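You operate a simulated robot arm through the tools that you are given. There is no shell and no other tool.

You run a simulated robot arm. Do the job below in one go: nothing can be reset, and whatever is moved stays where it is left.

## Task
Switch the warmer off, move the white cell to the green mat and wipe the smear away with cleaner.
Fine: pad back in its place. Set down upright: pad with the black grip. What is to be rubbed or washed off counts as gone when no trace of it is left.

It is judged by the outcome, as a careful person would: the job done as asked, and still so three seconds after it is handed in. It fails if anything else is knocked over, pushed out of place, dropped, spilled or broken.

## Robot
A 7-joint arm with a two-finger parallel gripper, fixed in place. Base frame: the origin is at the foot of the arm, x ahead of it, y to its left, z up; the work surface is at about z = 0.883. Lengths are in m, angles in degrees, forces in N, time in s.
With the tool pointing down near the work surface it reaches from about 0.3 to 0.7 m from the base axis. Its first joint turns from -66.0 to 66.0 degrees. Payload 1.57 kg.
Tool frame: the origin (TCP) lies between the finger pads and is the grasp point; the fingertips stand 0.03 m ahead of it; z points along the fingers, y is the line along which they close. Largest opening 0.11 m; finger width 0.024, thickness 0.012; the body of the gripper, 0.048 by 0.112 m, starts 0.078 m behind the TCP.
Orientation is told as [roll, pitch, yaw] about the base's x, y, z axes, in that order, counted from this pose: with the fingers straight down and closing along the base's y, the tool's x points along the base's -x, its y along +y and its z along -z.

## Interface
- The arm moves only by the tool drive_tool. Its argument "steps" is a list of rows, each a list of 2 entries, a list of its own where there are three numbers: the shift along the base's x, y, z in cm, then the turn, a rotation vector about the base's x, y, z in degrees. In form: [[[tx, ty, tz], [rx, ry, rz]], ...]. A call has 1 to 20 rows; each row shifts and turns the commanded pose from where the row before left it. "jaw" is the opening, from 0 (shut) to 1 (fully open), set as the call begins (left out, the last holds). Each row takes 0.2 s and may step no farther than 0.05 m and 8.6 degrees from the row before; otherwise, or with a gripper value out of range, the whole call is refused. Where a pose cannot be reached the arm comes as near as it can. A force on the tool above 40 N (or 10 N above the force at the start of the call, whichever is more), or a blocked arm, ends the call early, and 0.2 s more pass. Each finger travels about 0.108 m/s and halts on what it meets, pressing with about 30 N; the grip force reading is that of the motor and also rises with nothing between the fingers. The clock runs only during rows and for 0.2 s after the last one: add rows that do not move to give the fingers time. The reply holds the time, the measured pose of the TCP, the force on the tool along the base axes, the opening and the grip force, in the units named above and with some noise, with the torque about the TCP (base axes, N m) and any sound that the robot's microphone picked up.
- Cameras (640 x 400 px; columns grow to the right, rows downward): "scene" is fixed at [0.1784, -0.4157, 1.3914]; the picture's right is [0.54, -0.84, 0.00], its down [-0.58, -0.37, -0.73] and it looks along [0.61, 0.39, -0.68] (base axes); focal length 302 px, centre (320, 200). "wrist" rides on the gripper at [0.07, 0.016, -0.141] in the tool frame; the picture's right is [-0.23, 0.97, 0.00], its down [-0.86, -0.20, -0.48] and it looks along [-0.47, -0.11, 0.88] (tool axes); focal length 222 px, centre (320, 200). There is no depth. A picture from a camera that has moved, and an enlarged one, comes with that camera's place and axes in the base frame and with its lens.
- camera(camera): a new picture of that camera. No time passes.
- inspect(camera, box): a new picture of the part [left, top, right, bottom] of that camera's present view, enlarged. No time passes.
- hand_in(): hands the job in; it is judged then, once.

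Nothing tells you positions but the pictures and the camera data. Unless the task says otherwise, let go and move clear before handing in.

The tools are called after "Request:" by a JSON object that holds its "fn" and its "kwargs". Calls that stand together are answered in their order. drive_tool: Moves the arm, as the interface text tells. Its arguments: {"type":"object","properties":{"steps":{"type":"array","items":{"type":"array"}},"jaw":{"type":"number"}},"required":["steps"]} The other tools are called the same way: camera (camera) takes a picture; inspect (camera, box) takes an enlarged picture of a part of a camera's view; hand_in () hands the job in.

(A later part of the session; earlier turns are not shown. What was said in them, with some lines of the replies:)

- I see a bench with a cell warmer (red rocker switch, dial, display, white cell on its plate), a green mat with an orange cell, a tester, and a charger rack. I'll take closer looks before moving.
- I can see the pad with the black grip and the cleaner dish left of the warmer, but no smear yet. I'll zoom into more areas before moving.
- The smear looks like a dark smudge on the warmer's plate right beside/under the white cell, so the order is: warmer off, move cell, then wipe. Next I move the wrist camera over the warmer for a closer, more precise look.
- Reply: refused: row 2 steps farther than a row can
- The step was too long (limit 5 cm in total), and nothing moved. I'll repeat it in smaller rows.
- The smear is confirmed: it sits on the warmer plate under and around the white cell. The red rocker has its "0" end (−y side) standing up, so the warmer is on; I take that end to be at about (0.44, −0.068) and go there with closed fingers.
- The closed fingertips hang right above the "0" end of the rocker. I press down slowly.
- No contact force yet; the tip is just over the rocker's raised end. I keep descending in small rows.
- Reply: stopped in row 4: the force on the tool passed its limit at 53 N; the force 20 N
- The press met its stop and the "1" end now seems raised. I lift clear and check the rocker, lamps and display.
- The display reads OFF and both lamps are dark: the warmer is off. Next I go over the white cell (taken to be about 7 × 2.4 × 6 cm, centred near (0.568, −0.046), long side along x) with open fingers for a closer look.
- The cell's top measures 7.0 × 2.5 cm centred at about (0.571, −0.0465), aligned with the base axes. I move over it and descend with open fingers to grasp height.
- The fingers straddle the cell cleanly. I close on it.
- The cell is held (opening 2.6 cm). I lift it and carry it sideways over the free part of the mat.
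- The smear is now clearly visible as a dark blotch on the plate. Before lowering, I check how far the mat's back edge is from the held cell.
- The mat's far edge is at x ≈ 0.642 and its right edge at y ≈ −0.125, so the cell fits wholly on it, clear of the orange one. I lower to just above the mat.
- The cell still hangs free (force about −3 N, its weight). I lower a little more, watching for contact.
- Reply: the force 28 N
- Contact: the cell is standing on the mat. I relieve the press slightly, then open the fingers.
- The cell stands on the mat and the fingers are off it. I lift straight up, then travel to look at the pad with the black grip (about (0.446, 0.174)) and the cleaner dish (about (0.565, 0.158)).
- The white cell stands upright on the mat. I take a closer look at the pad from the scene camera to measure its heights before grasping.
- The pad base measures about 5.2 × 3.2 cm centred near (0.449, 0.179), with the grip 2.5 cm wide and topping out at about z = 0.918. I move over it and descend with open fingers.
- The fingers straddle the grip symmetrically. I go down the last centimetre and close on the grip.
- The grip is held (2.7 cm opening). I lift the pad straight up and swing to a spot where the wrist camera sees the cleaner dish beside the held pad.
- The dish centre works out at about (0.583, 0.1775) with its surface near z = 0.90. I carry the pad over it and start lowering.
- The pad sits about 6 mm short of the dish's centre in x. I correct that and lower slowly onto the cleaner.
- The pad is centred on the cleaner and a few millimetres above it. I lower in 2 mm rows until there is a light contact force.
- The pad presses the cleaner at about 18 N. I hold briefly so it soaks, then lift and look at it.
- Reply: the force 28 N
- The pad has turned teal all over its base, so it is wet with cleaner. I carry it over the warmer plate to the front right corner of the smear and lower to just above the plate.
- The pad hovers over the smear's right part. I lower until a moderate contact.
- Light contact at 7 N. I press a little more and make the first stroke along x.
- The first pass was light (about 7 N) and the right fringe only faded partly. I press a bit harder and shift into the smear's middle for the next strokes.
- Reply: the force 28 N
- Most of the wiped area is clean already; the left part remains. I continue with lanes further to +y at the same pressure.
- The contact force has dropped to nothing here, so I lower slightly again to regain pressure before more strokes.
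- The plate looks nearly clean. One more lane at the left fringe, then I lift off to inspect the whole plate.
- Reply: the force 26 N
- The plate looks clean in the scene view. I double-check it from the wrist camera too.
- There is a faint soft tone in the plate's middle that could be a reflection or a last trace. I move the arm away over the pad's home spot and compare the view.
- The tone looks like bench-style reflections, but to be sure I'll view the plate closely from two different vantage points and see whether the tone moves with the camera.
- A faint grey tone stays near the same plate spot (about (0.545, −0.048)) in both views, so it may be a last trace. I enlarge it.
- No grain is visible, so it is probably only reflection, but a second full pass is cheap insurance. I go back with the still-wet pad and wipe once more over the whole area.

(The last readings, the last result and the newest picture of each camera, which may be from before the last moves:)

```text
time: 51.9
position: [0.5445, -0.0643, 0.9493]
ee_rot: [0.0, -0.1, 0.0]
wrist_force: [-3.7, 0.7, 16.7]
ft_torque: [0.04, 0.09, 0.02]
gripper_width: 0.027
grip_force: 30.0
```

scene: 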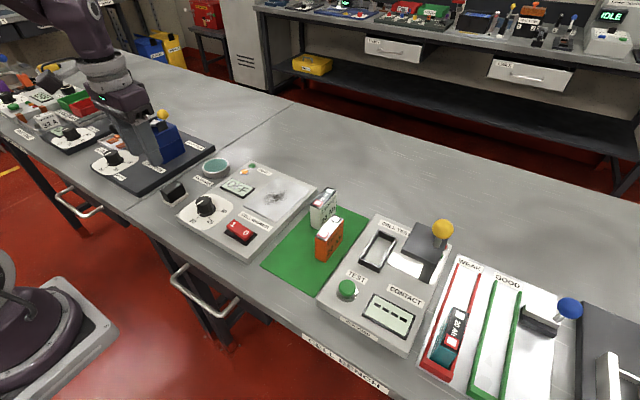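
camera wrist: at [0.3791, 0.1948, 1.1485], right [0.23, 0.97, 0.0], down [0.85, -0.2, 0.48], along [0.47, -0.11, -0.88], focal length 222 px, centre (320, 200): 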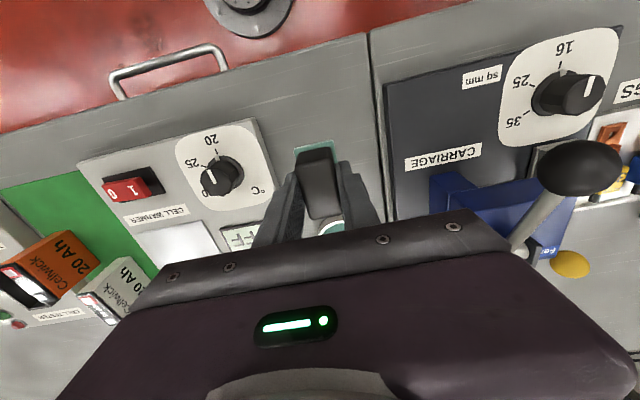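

Good contact at 17 N. I run the second-pass lanes.

Request:
{"fn": "drive_tool", "kwargs": {"steps": [[[0.9, 0, 0], [0, 0, 0]], [[0.9, 0, 0], [0, 0, 0]], [[0.9, 0, 0], [0, 0, 0]], [[0.9, 0, 0], [0, 0, 0]], [[0.9, 0, 0], [0, 0, 0]], [[0.9, 0, 0], [0, 0, 0]], [[0, 1.3, 0], [0, 0, 0]], [[-0.9, 0, 0], [0, 0, 0]], [[-0.9, 0, 0], [0, 0, 0]], [[-0.9, 0, 0], [0, 0, 0]], [[-0.9, 0, 0], [0, 0, 0]], [[-0.9, 0, 0], [0, 0, 0]], [[-0.9, 0, 0], [0, 0, 0]]]}}

```text
time: 54.7
position: [0.5445, -0.0522, 0.9477]
ee_rot: [0.0, -0.3, 0.1]
wrist_force: [8.8, -1.5, 22.8]
ft_torque: [-0.01, -0.43, 0.03]
gripper_width: 0.0267
grip_force: 29.8
```

Request:
{"fn": "drive_tool", "kwargs": {"steps": [[[0, 1.3, 0], [0, 0, 0]], [[0.9, 0, 0], [0, 0, 0]], [[0.9, 0, 0], [0, 0, 0]], [[0.9, 0, 0], [0, 0, 0]], [[0.9, 0, 0], [0, 0, 0]], [[0.9, 0, 0], [0, 0, 0]], [[0.9, 0, 0], [0, 0, 0]], [[0, 1.3, 0], [0, 0, 0]], [[-0.9, 0, 0], [0, 0, 0]], [[-0.9, 0, 0], [0, 0, 0]], [[-0.9, 0, 0], [0, 0, 0]], [[-0.9, 0, 0], [0, 0, 0]], [[-0.9, 0, 0], [0, 0, 0]], [[-0.9, 0, 0], [0, 0, 0]]]}}

Request:
{"fn": "inspect", "kwargs": {"camera": "scene", "box": [220, 140, 340, 230]}}

Request:
{"fn": "inspect", "kwargs": {"camera": "wrist", "box": [200, 80, 420, 225]}}

```text
time: 57.7
position: [0.5437, -0.0257, 0.9482]
ee_rot: [-0.1, 0.0, 0.0]
wrist_force: [0.5, 0.2, -0.1]
ft_torque: [-0.01, -0.02, 0.03]
gripper_width: 0.0269
grip_force: 30.1
```

```text
4.44 times, centred on (280, 185) of scene
camera zoom: at [0.1784, -0.4157, 1.3914], right [0.54, -0.84, 0.0], down [-0.58, -0.37, -0.73], along [0.61, 0.39, -0.68], focal length 1342 px, centre (498, 267)
```

zoom: 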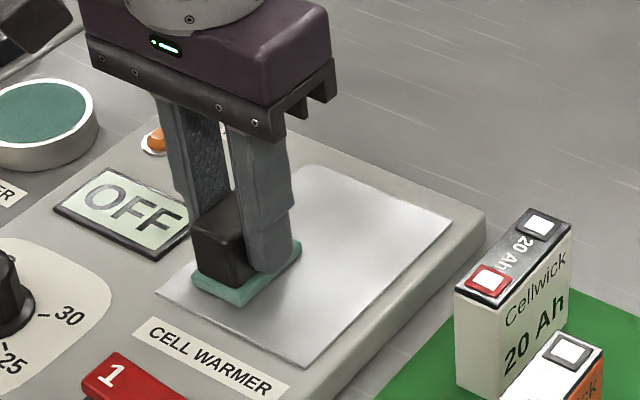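

```text
2.76 times, centred on (310, 152) of wrist
camera zoom: at [0.4724, -0.0099, 1.0889], right [0.23, 0.97, 0.0], down [0.85, -0.2, 0.48], along [0.47, -0.11, -0.88], focal length 613 px, centre (348, 331)
```

zoom: 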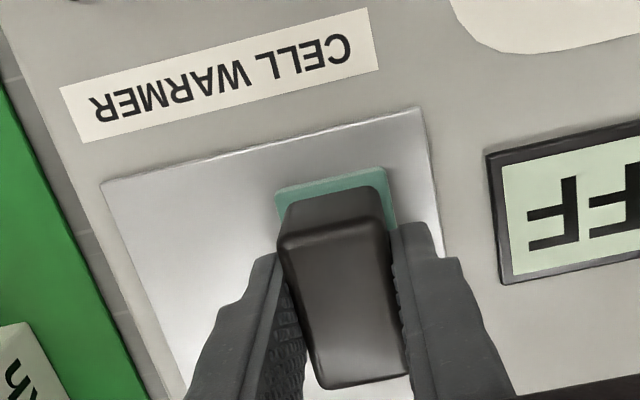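

The plate looks clean all over. I lift off, carry the pad back along a path clear of the dial, and stop above its home spot.

Request:
{"fn": "drive_tool", "kwargs": {"steps": [[[0, 0, 1], [0, 0, 0]], [[0, 0, 3], [0, 0, 0]], [[0, 0, 3], [0, 0, 0]], [[0, 4.5, 0], [0, 0, 0]], [[0, 4.5, 0], [0, 0, 0]], [[0, 4.5, 0], [0, 0, 0]], [[-2, 4, 0], [0, 0, 0]], [[-3.5, 2.9, 0], [0, 0, 0]], [[-4, 0, 0], [0, 0, 0]], [[0, 0, 0], [0, 0, 0]]]}}

Request:
{"fn": "inspect", "kwargs": {"camera": "scene", "box": [245, 170, 315, 220]}}

Request:
{"fn": "inspect", "kwargs": {"camera": "scene", "box": [110, 110, 240, 210]}}

Request:
{"fn": "inspect", "kwargs": {"camera": "wrist", "box": [250, 110, 400, 220]}}

```text
time: 59.9
position: [0.4486, 0.1797, 1.0196]
ee_rot: [0.0, -0.1, -0.1]
wrist_force: [0.1, -0.9, -0.3]
ft_torque: [0.02, -0.01, 0.01]
gripper_width: 0.027
grip_force: 29.6
```

```text
8.00 times, centred on (280, 195) of scene
camera zoom: at [0.1784, -0.4157, 1.3914], right [0.54, -0.84, 0.0], down [-0.58, -0.37, -0.73], along [0.61, 0.39, -0.68], focal length 2416 px, centre (640, 240)
```

zoom: 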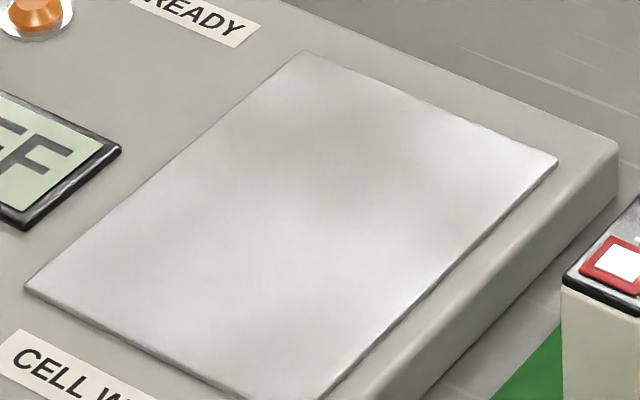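

```text
4.00 times, centred on (175, 160) of scene
camera zoom: at [0.1784, -0.4157, 1.3914], right [0.54, -0.84, 0.0], down [-0.58, -0.37, -0.73], along [0.61, 0.39, -0.68], focal length 1208 px, centre (900, 360)
```

zoom: 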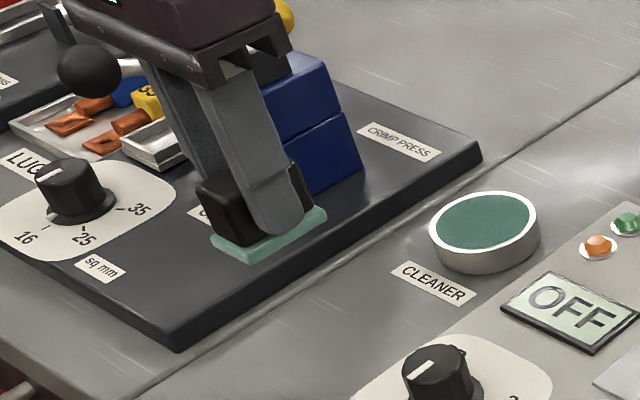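

```text
3.64 times, centred on (325, 165) of wrist
camera zoom: at [0.3776, 0.1951, 1.1593], right [0.23, 0.97, 0.0], down [0.85, -0.2, 0.48], along [0.47, -0.11, -0.88], focal length 808 px, centre (302, 327)
```

zoom: 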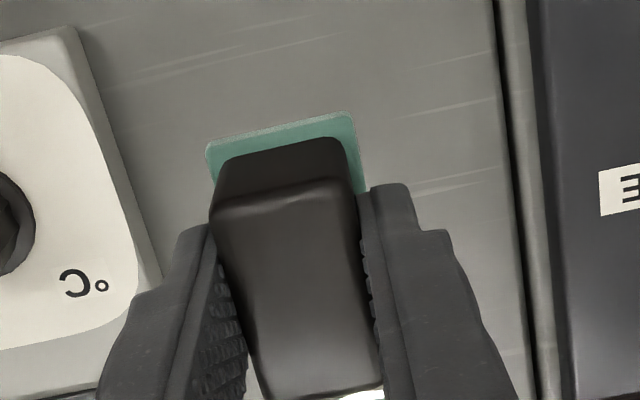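

The plate tone is identical before and after the second pass, so it is only reflected light: the smear is gone. Before setting the pad down I check precisely how it now sits in the fingers, since the rubbing may have shifted it slightly.

Request:
{"fn": "inspect", "kwargs": {"camera": "wrist", "box": [285, 125, 365, 175]}}

Request:
{"fn": "inspect", "kwargs": {"camera": "scene", "box": [140, 130, 200, 180]}}

Request:
{"fn": "inspect", "kwargs": {"camera": "wrist", "box": [285, 165, 365, 215]}}

```text
8.00 times, centred on (325, 150) of wrist
camera zoom: at [0.3776, 0.1951, 1.1593], right [0.23, 0.97, 0.0], down [0.85, -0.2, 0.48], along [0.47, -0.11, -0.88], focal length 1777 px, centre (280, 600)
```

zoom: 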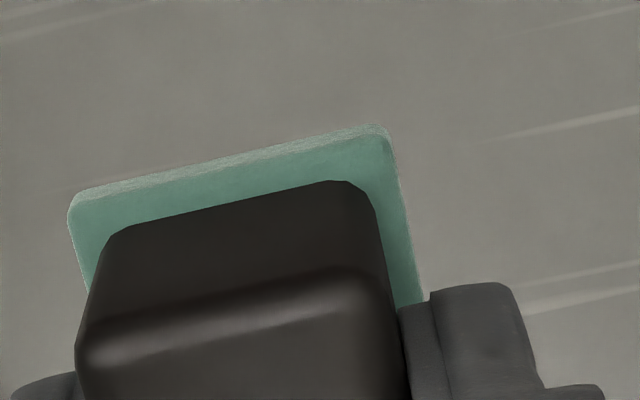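

```text
8.00 times, centred on (170, 155) of scene
camera zoom: at [0.1784, -0.4157, 1.3914], right [0.54, -0.84, 0.0], down [-0.58, -0.37, -0.73], along [0.61, 0.39, -0.68], focal length 2416 px, centre (1520, 560)
```

zoom: 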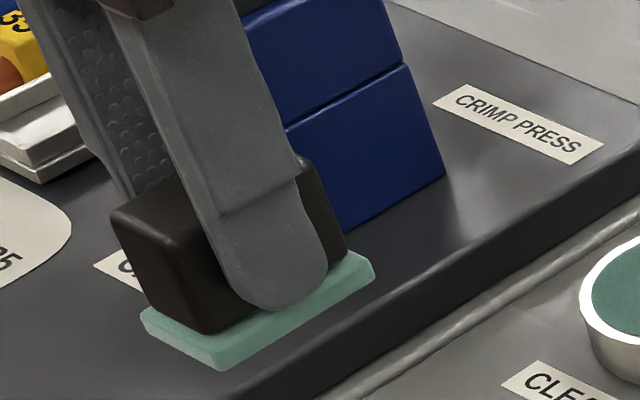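

```text
8.00 times, centred on (325, 190) of wrist
camera zoom: at [0.3776, 0.1951, 1.1593], right [0.23, 0.97, 0.0], down [0.85, -0.2, 0.48], along [0.47, -0.11, -0.88], focal length 1777 px, centre (280, 280)
```

zoom: 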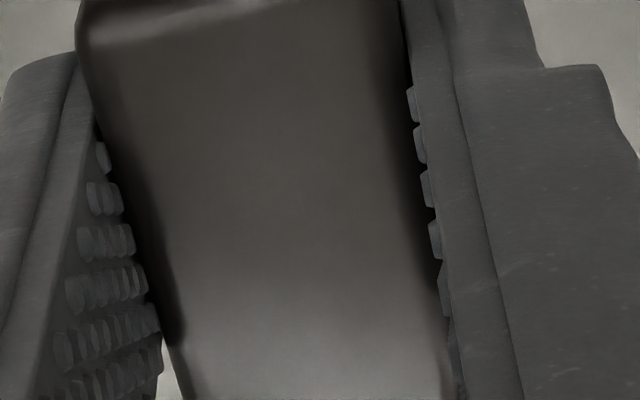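

The pad hangs level and aligned; it has only shifted about 2 mm toward +x and slightly up in the fingers. I correct x by −2 mm and lower to just above the bench at its home spot.

Request:
{"fn": "drive_tool", "kwargs": {"steps": [[[-0.2, 0, -3], [0, 0, 0]], [[0, 0, -3], [0, 0, 0]], [[0, 0, -2], [0, 0, 0]], [[0, 0, -0.5], [0, 0, 0]], [[0, 0, 0], [0, 0, 0]]]}}

Request:
{"fn": "inspect", "kwargs": {"camera": "scene", "box": [140, 160, 210, 210]}}

Request:
{"fn": "inspect", "kwargs": {"camera": "wrist", "box": [250, 110, 400, 220]}}

```text
time: 61.1
position: [0.4466, 0.1778, 0.9339]
ee_rot: [0.1, -0.1, 0.1]
wrist_force: [-0.1, 0.6, -0.7]
ft_torque: [0.0, 0.0, 0.01]
gripper_width: 0.0269
grip_force: 30.3
```

```text
8.00 times, centred on (175, 185) of scene
camera zoom: at [0.1784, -0.4157, 1.3914], right [0.54, -0.84, 0.0], down [-0.58, -0.37, -0.73], along [0.61, 0.39, -0.68], focal length 2416 px, centre (1480, 320)
```

zoom: 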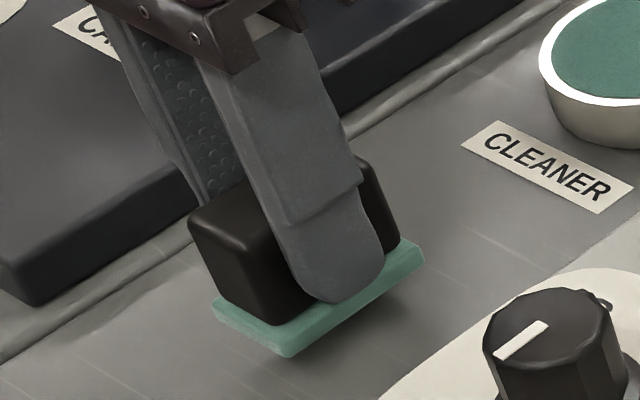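

```text
3.64 times, centred on (325, 165) of wrist
camera zoom: at [0.3769, 0.1936, 1.0744], right [0.23, 0.97, 0.0], down [0.85, -0.2, 0.48], along [0.47, -0.11, -0.88], focal length 808 px, centre (302, 327)
```

zoom: 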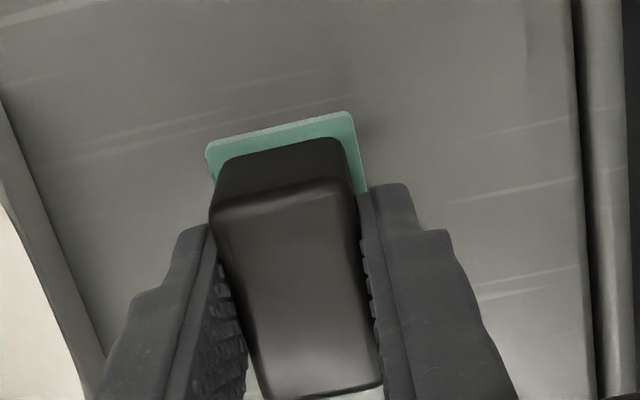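

Compared with the picture at pick-up, the pad will land within about a millimetre of its original spot. I lower gently until contact.

Request:
{"fn": "drive_tool", "kwargs": {"steps": [[[0, 0, -0.4], [0, 0, 0]], [[0, 0, -0.2], [0, 0, 0]], [[0, 0, 0], [0, 0, 0]]]}}

```text
time: 61.9
position: [0.4474, 0.1776, 0.9279]
ee_rot: [0.1, -0.2, 0.0]
wrist_force: [1.0, -0.1, -0.5]
ft_torque: [0.02, 0.0, -0.03]
gripper_width: 0.0273
grip_force: 30.3
```

Request:
{"fn": "drive_tool", "kwargs": {"steps": [[[0, 0, -0.15], [0, 0, 0]], [[0, 0, -0.15], [0, 0, 0]], [[0, 0, 0], [0, 0, 0]]]}}

Request:
{"fn": "inspect", "kwargs": {"camera": "scene", "box": [140, 160, 210, 210]}}

```text
time: 62.7
position: [0.4474, 0.179, 0.9238]
ee_rot: [-0.1, -0.1, 0.0]
wrist_force: [-0.1, 0.4, -0.3]
ft_torque: [-0.02, 0.0, 0.01]
gripper_width: 0.027
grip_force: 29.8
```

```text
8.00 times, centred on (175, 185) of scene
camera zoom: at [0.1784, -0.4157, 1.3914], right [0.54, -0.84, 0.0], down [-0.58, -0.37, -0.73], along [0.61, 0.39, -0.68], focal length 2416 px, centre (1480, 320)
```

zoom: 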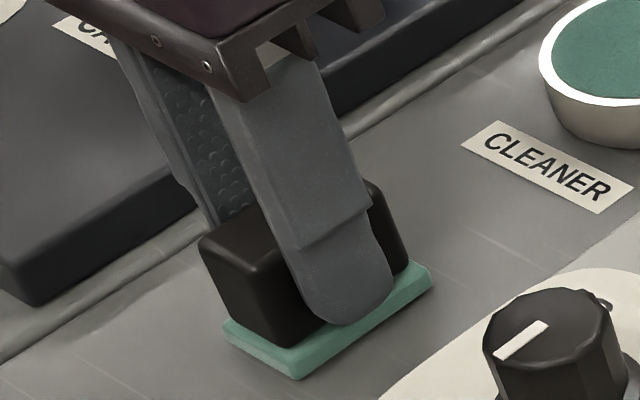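

Request:
{"fn": "drive_tool", "kwargs": {"steps": [[[0, 0, -0.1], [0, 0, 0]], [[0, 0, -0.05], [0, 0, 0]], [[0, 0, 0], [0, 0, 0]]]}}

```text
time: 63.5
position: [0.4465, 0.1782, 0.9224]
ee_rot: [0.0, -0.2, 0.1]
wrist_force: [-0.8, -0.1, 3.8]
ft_torque: [0.01, 0.12, 0.01]
gripper_width: 0.0269
grip_force: 29.8
```

Light contact (4 N): the pad rests on the bench. I open the fingers and look.

Request:
{"fn": "drive_tool", "kwargs": {"steps": [[[0, 0, 0], [0, 0, 0]], [[0, 0, 0], [0, 0, 0]], [[0, 0, 0], [0, 0, 0]]], "jaw": 0.5}}

Request:
{"fn": "inspect", "kwargs": {"camera": "scene", "box": [140, 160, 210, 210]}}

Request:
{"fn": "inspect", "kwargs": {"camera": "wrist", "box": [250, 110, 400, 220]}}

```text
time: 64.3
position: [0.447, 0.1783, 0.9226]
ee_rot: [-0.1, -0.1, 0.1]
wrist_force: [0.5, -0.3, 0.7]
ft_torque: [-0.02, -0.01, 0.03]
gripper_width: 0.0549
grip_force: 0.1
```

```text
8.00 times, centred on (175, 185) of scene
camera zoom: at [0.1784, -0.4157, 1.3914], right [0.54, -0.84, 0.0], down [-0.58, -0.37, -0.73], along [0.61, 0.39, -0.68], focal length 2416 px, centre (1480, 320)
```

zoom: 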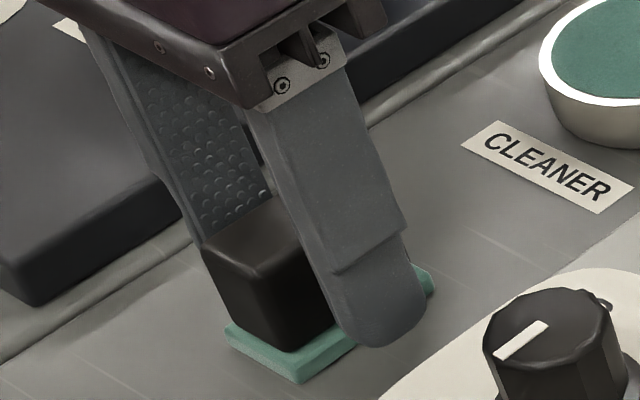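

```text
3.64 times, centred on (325, 165) of wrist
camera zoom: at [0.3769, 0.194, 1.063], right [0.23, 0.97, 0.0], down [0.85, -0.2, 0.48], along [0.47, -0.11, -0.88], focal length 808 px, centre (302, 327)
```

zoom: 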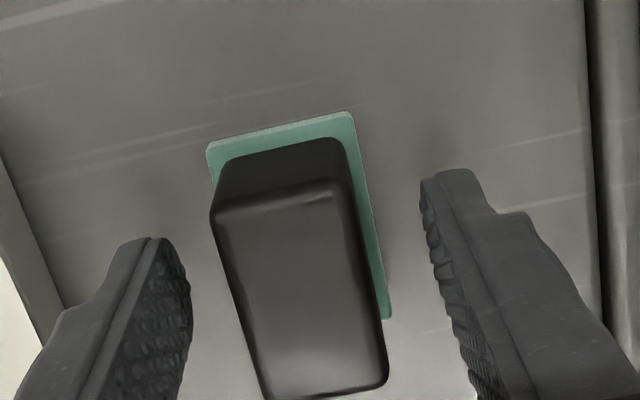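

The pad stands upright at its original spot and the fingers are clear. I lift straight up and back to a high, neutral place for a final check.

Request:
{"fn": "drive_tool", "kwargs": {"steps": [[[0, 0, 2], [0, 0, 0]], [[0, 0, 4], [0, 0, 0]], [[0, 0, 5], [0, 0, 0]], [[0, 0, 5], [0, 0, 0]], [[0, -4, 3], [0, 0, 0]], [[0, -4, 3], [0, 0, 0]], [[0, -4, 2], [0, 0, 0]], [[0, 0, 0], [0, 0, 0]]]}}

Request:
{"fn": "camera", "kwargs": {"camera": "scene"}}

Request:
{"fn": "camera", "kwargs": {"camera": "wrist"}}

Request:
{"fn": "inspect", "kwargs": {"camera": "scene", "box": [140, 140, 330, 260]}}

Request:
{"fn": "inspect", "kwargs": {"camera": "scene", "box": [250, 180, 390, 300]}}

Request:
{"fn": "inspect", "kwargs": {"camera": "wrist", "box": [230, 60, 480, 220]}}

```text
time: 66.1
position: [0.4461, 0.0602, 1.1635]
ee_rot: [0.0, -0.2, 0.0]
wrist_force: [-0.3, -0.7, -0.3]
ft_torque: [-0.01, 0.01, -0.02]
gripper_width: 0.0553
grip_force: 0.0
```

```text
taken
```

scene: 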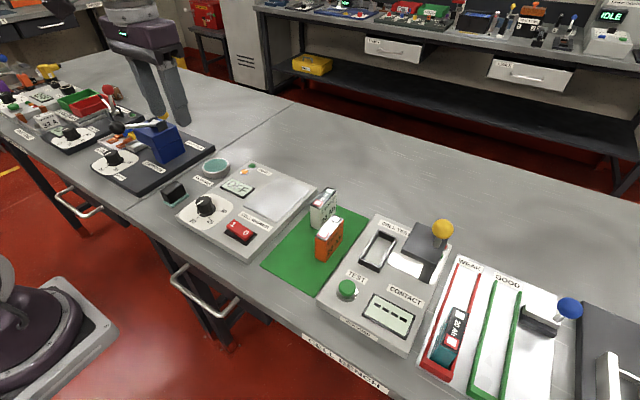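

```text
taken
camera wrist: at [0.3744, 0.0756, 1.3036], right [0.23, 0.97, 0.0], down [0.85, -0.2, 0.48], along [0.47, -0.11, -0.88], focal length 222 px, centre (320, 200)
```

wrist: 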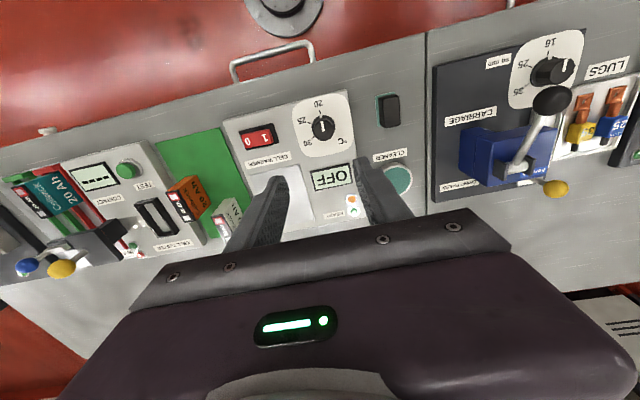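

```text
3.33 times, centred on (235, 200) of scene
camera zoom: at [0.1784, -0.4157, 1.3914], right [0.54, -0.84, 0.0], down [-0.58, -0.37, -0.73], along [0.61, 0.39, -0.68], focal length 1007 px, centre (603, 200)
```

zoom: 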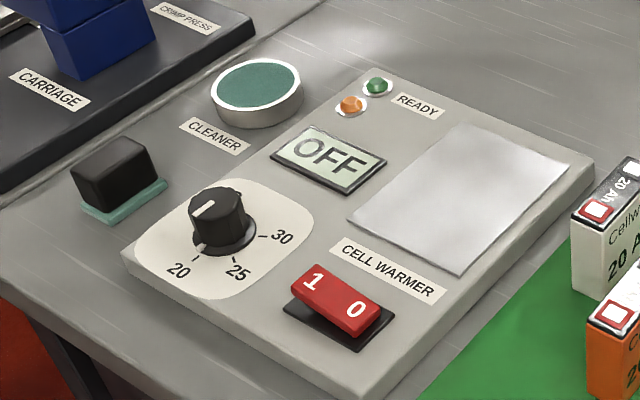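

```text
3.33 times, centred on (320, 240) of scene
camera zoom: at [0.1784, -0.4157, 1.3914], right [0.54, -0.84, 0.0], down [-0.58, -0.37, -0.73], along [0.61, 0.39, -0.68], focal length 1007 px, centre (320, 67)
```

zoom: 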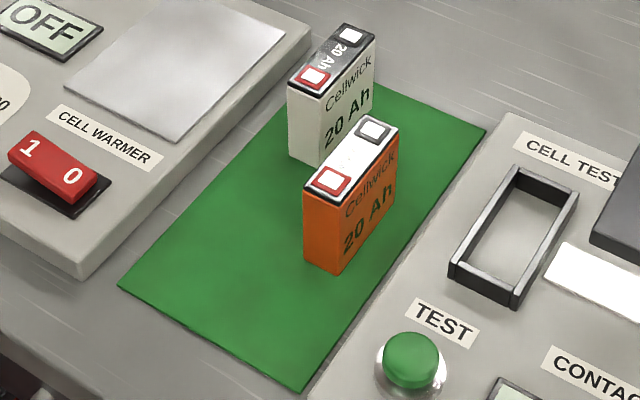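

```text
2.50 times, centred on (355, 140) of wrist
camera zoom: at [0.3744, 0.0756, 1.3036], right [0.23, 0.97, 0.0], down [0.85, -0.2, 0.48], along [0.47, -0.11, -0.88], focal length 555 px, centre (232, 350)
```

zoom: 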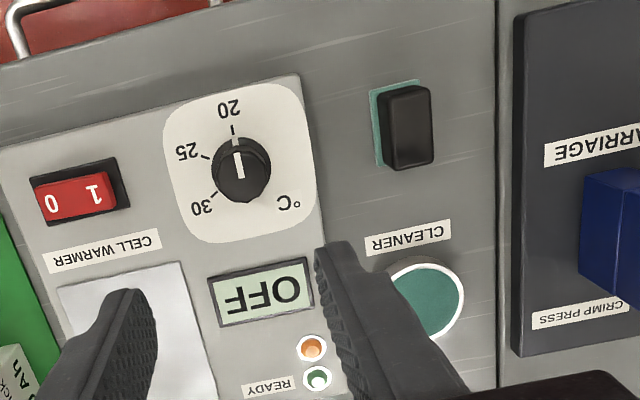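

Everything checks out: the display reads OFF, the plate is clean, the white cell stands on the green mat next to the undisturbed orange one, and the pad is upright at its place with the gripper clear. I hand the job in.

Request:
{"fn": "hand_in", "kwargs": {}}

```text
The job is handed in.
```

The job is handed in, and my last pictures show everything you asked for done:

- **Warmer:** it is switched off. The display reads OFF and both lamps are dark.
- **White cell:** it stands upright on the green mat, clear of the orange cell, which I didn't move.
- **Smear:** it is gone from the warmer plate. I wiped it twice with the pad wet with cleaner. A faint soft tone remains on the plate, but it looks the same before and after the second wipe and shows no grain. I take it to be reflected light.
- **Pad with the black grip:** it is back upright within about a millimetre of where it was, judged from the pictures. Its base is still stained teal from the cleaner.

I saw nothing else moved or knocked over, and the gripper is well clear of the bench.
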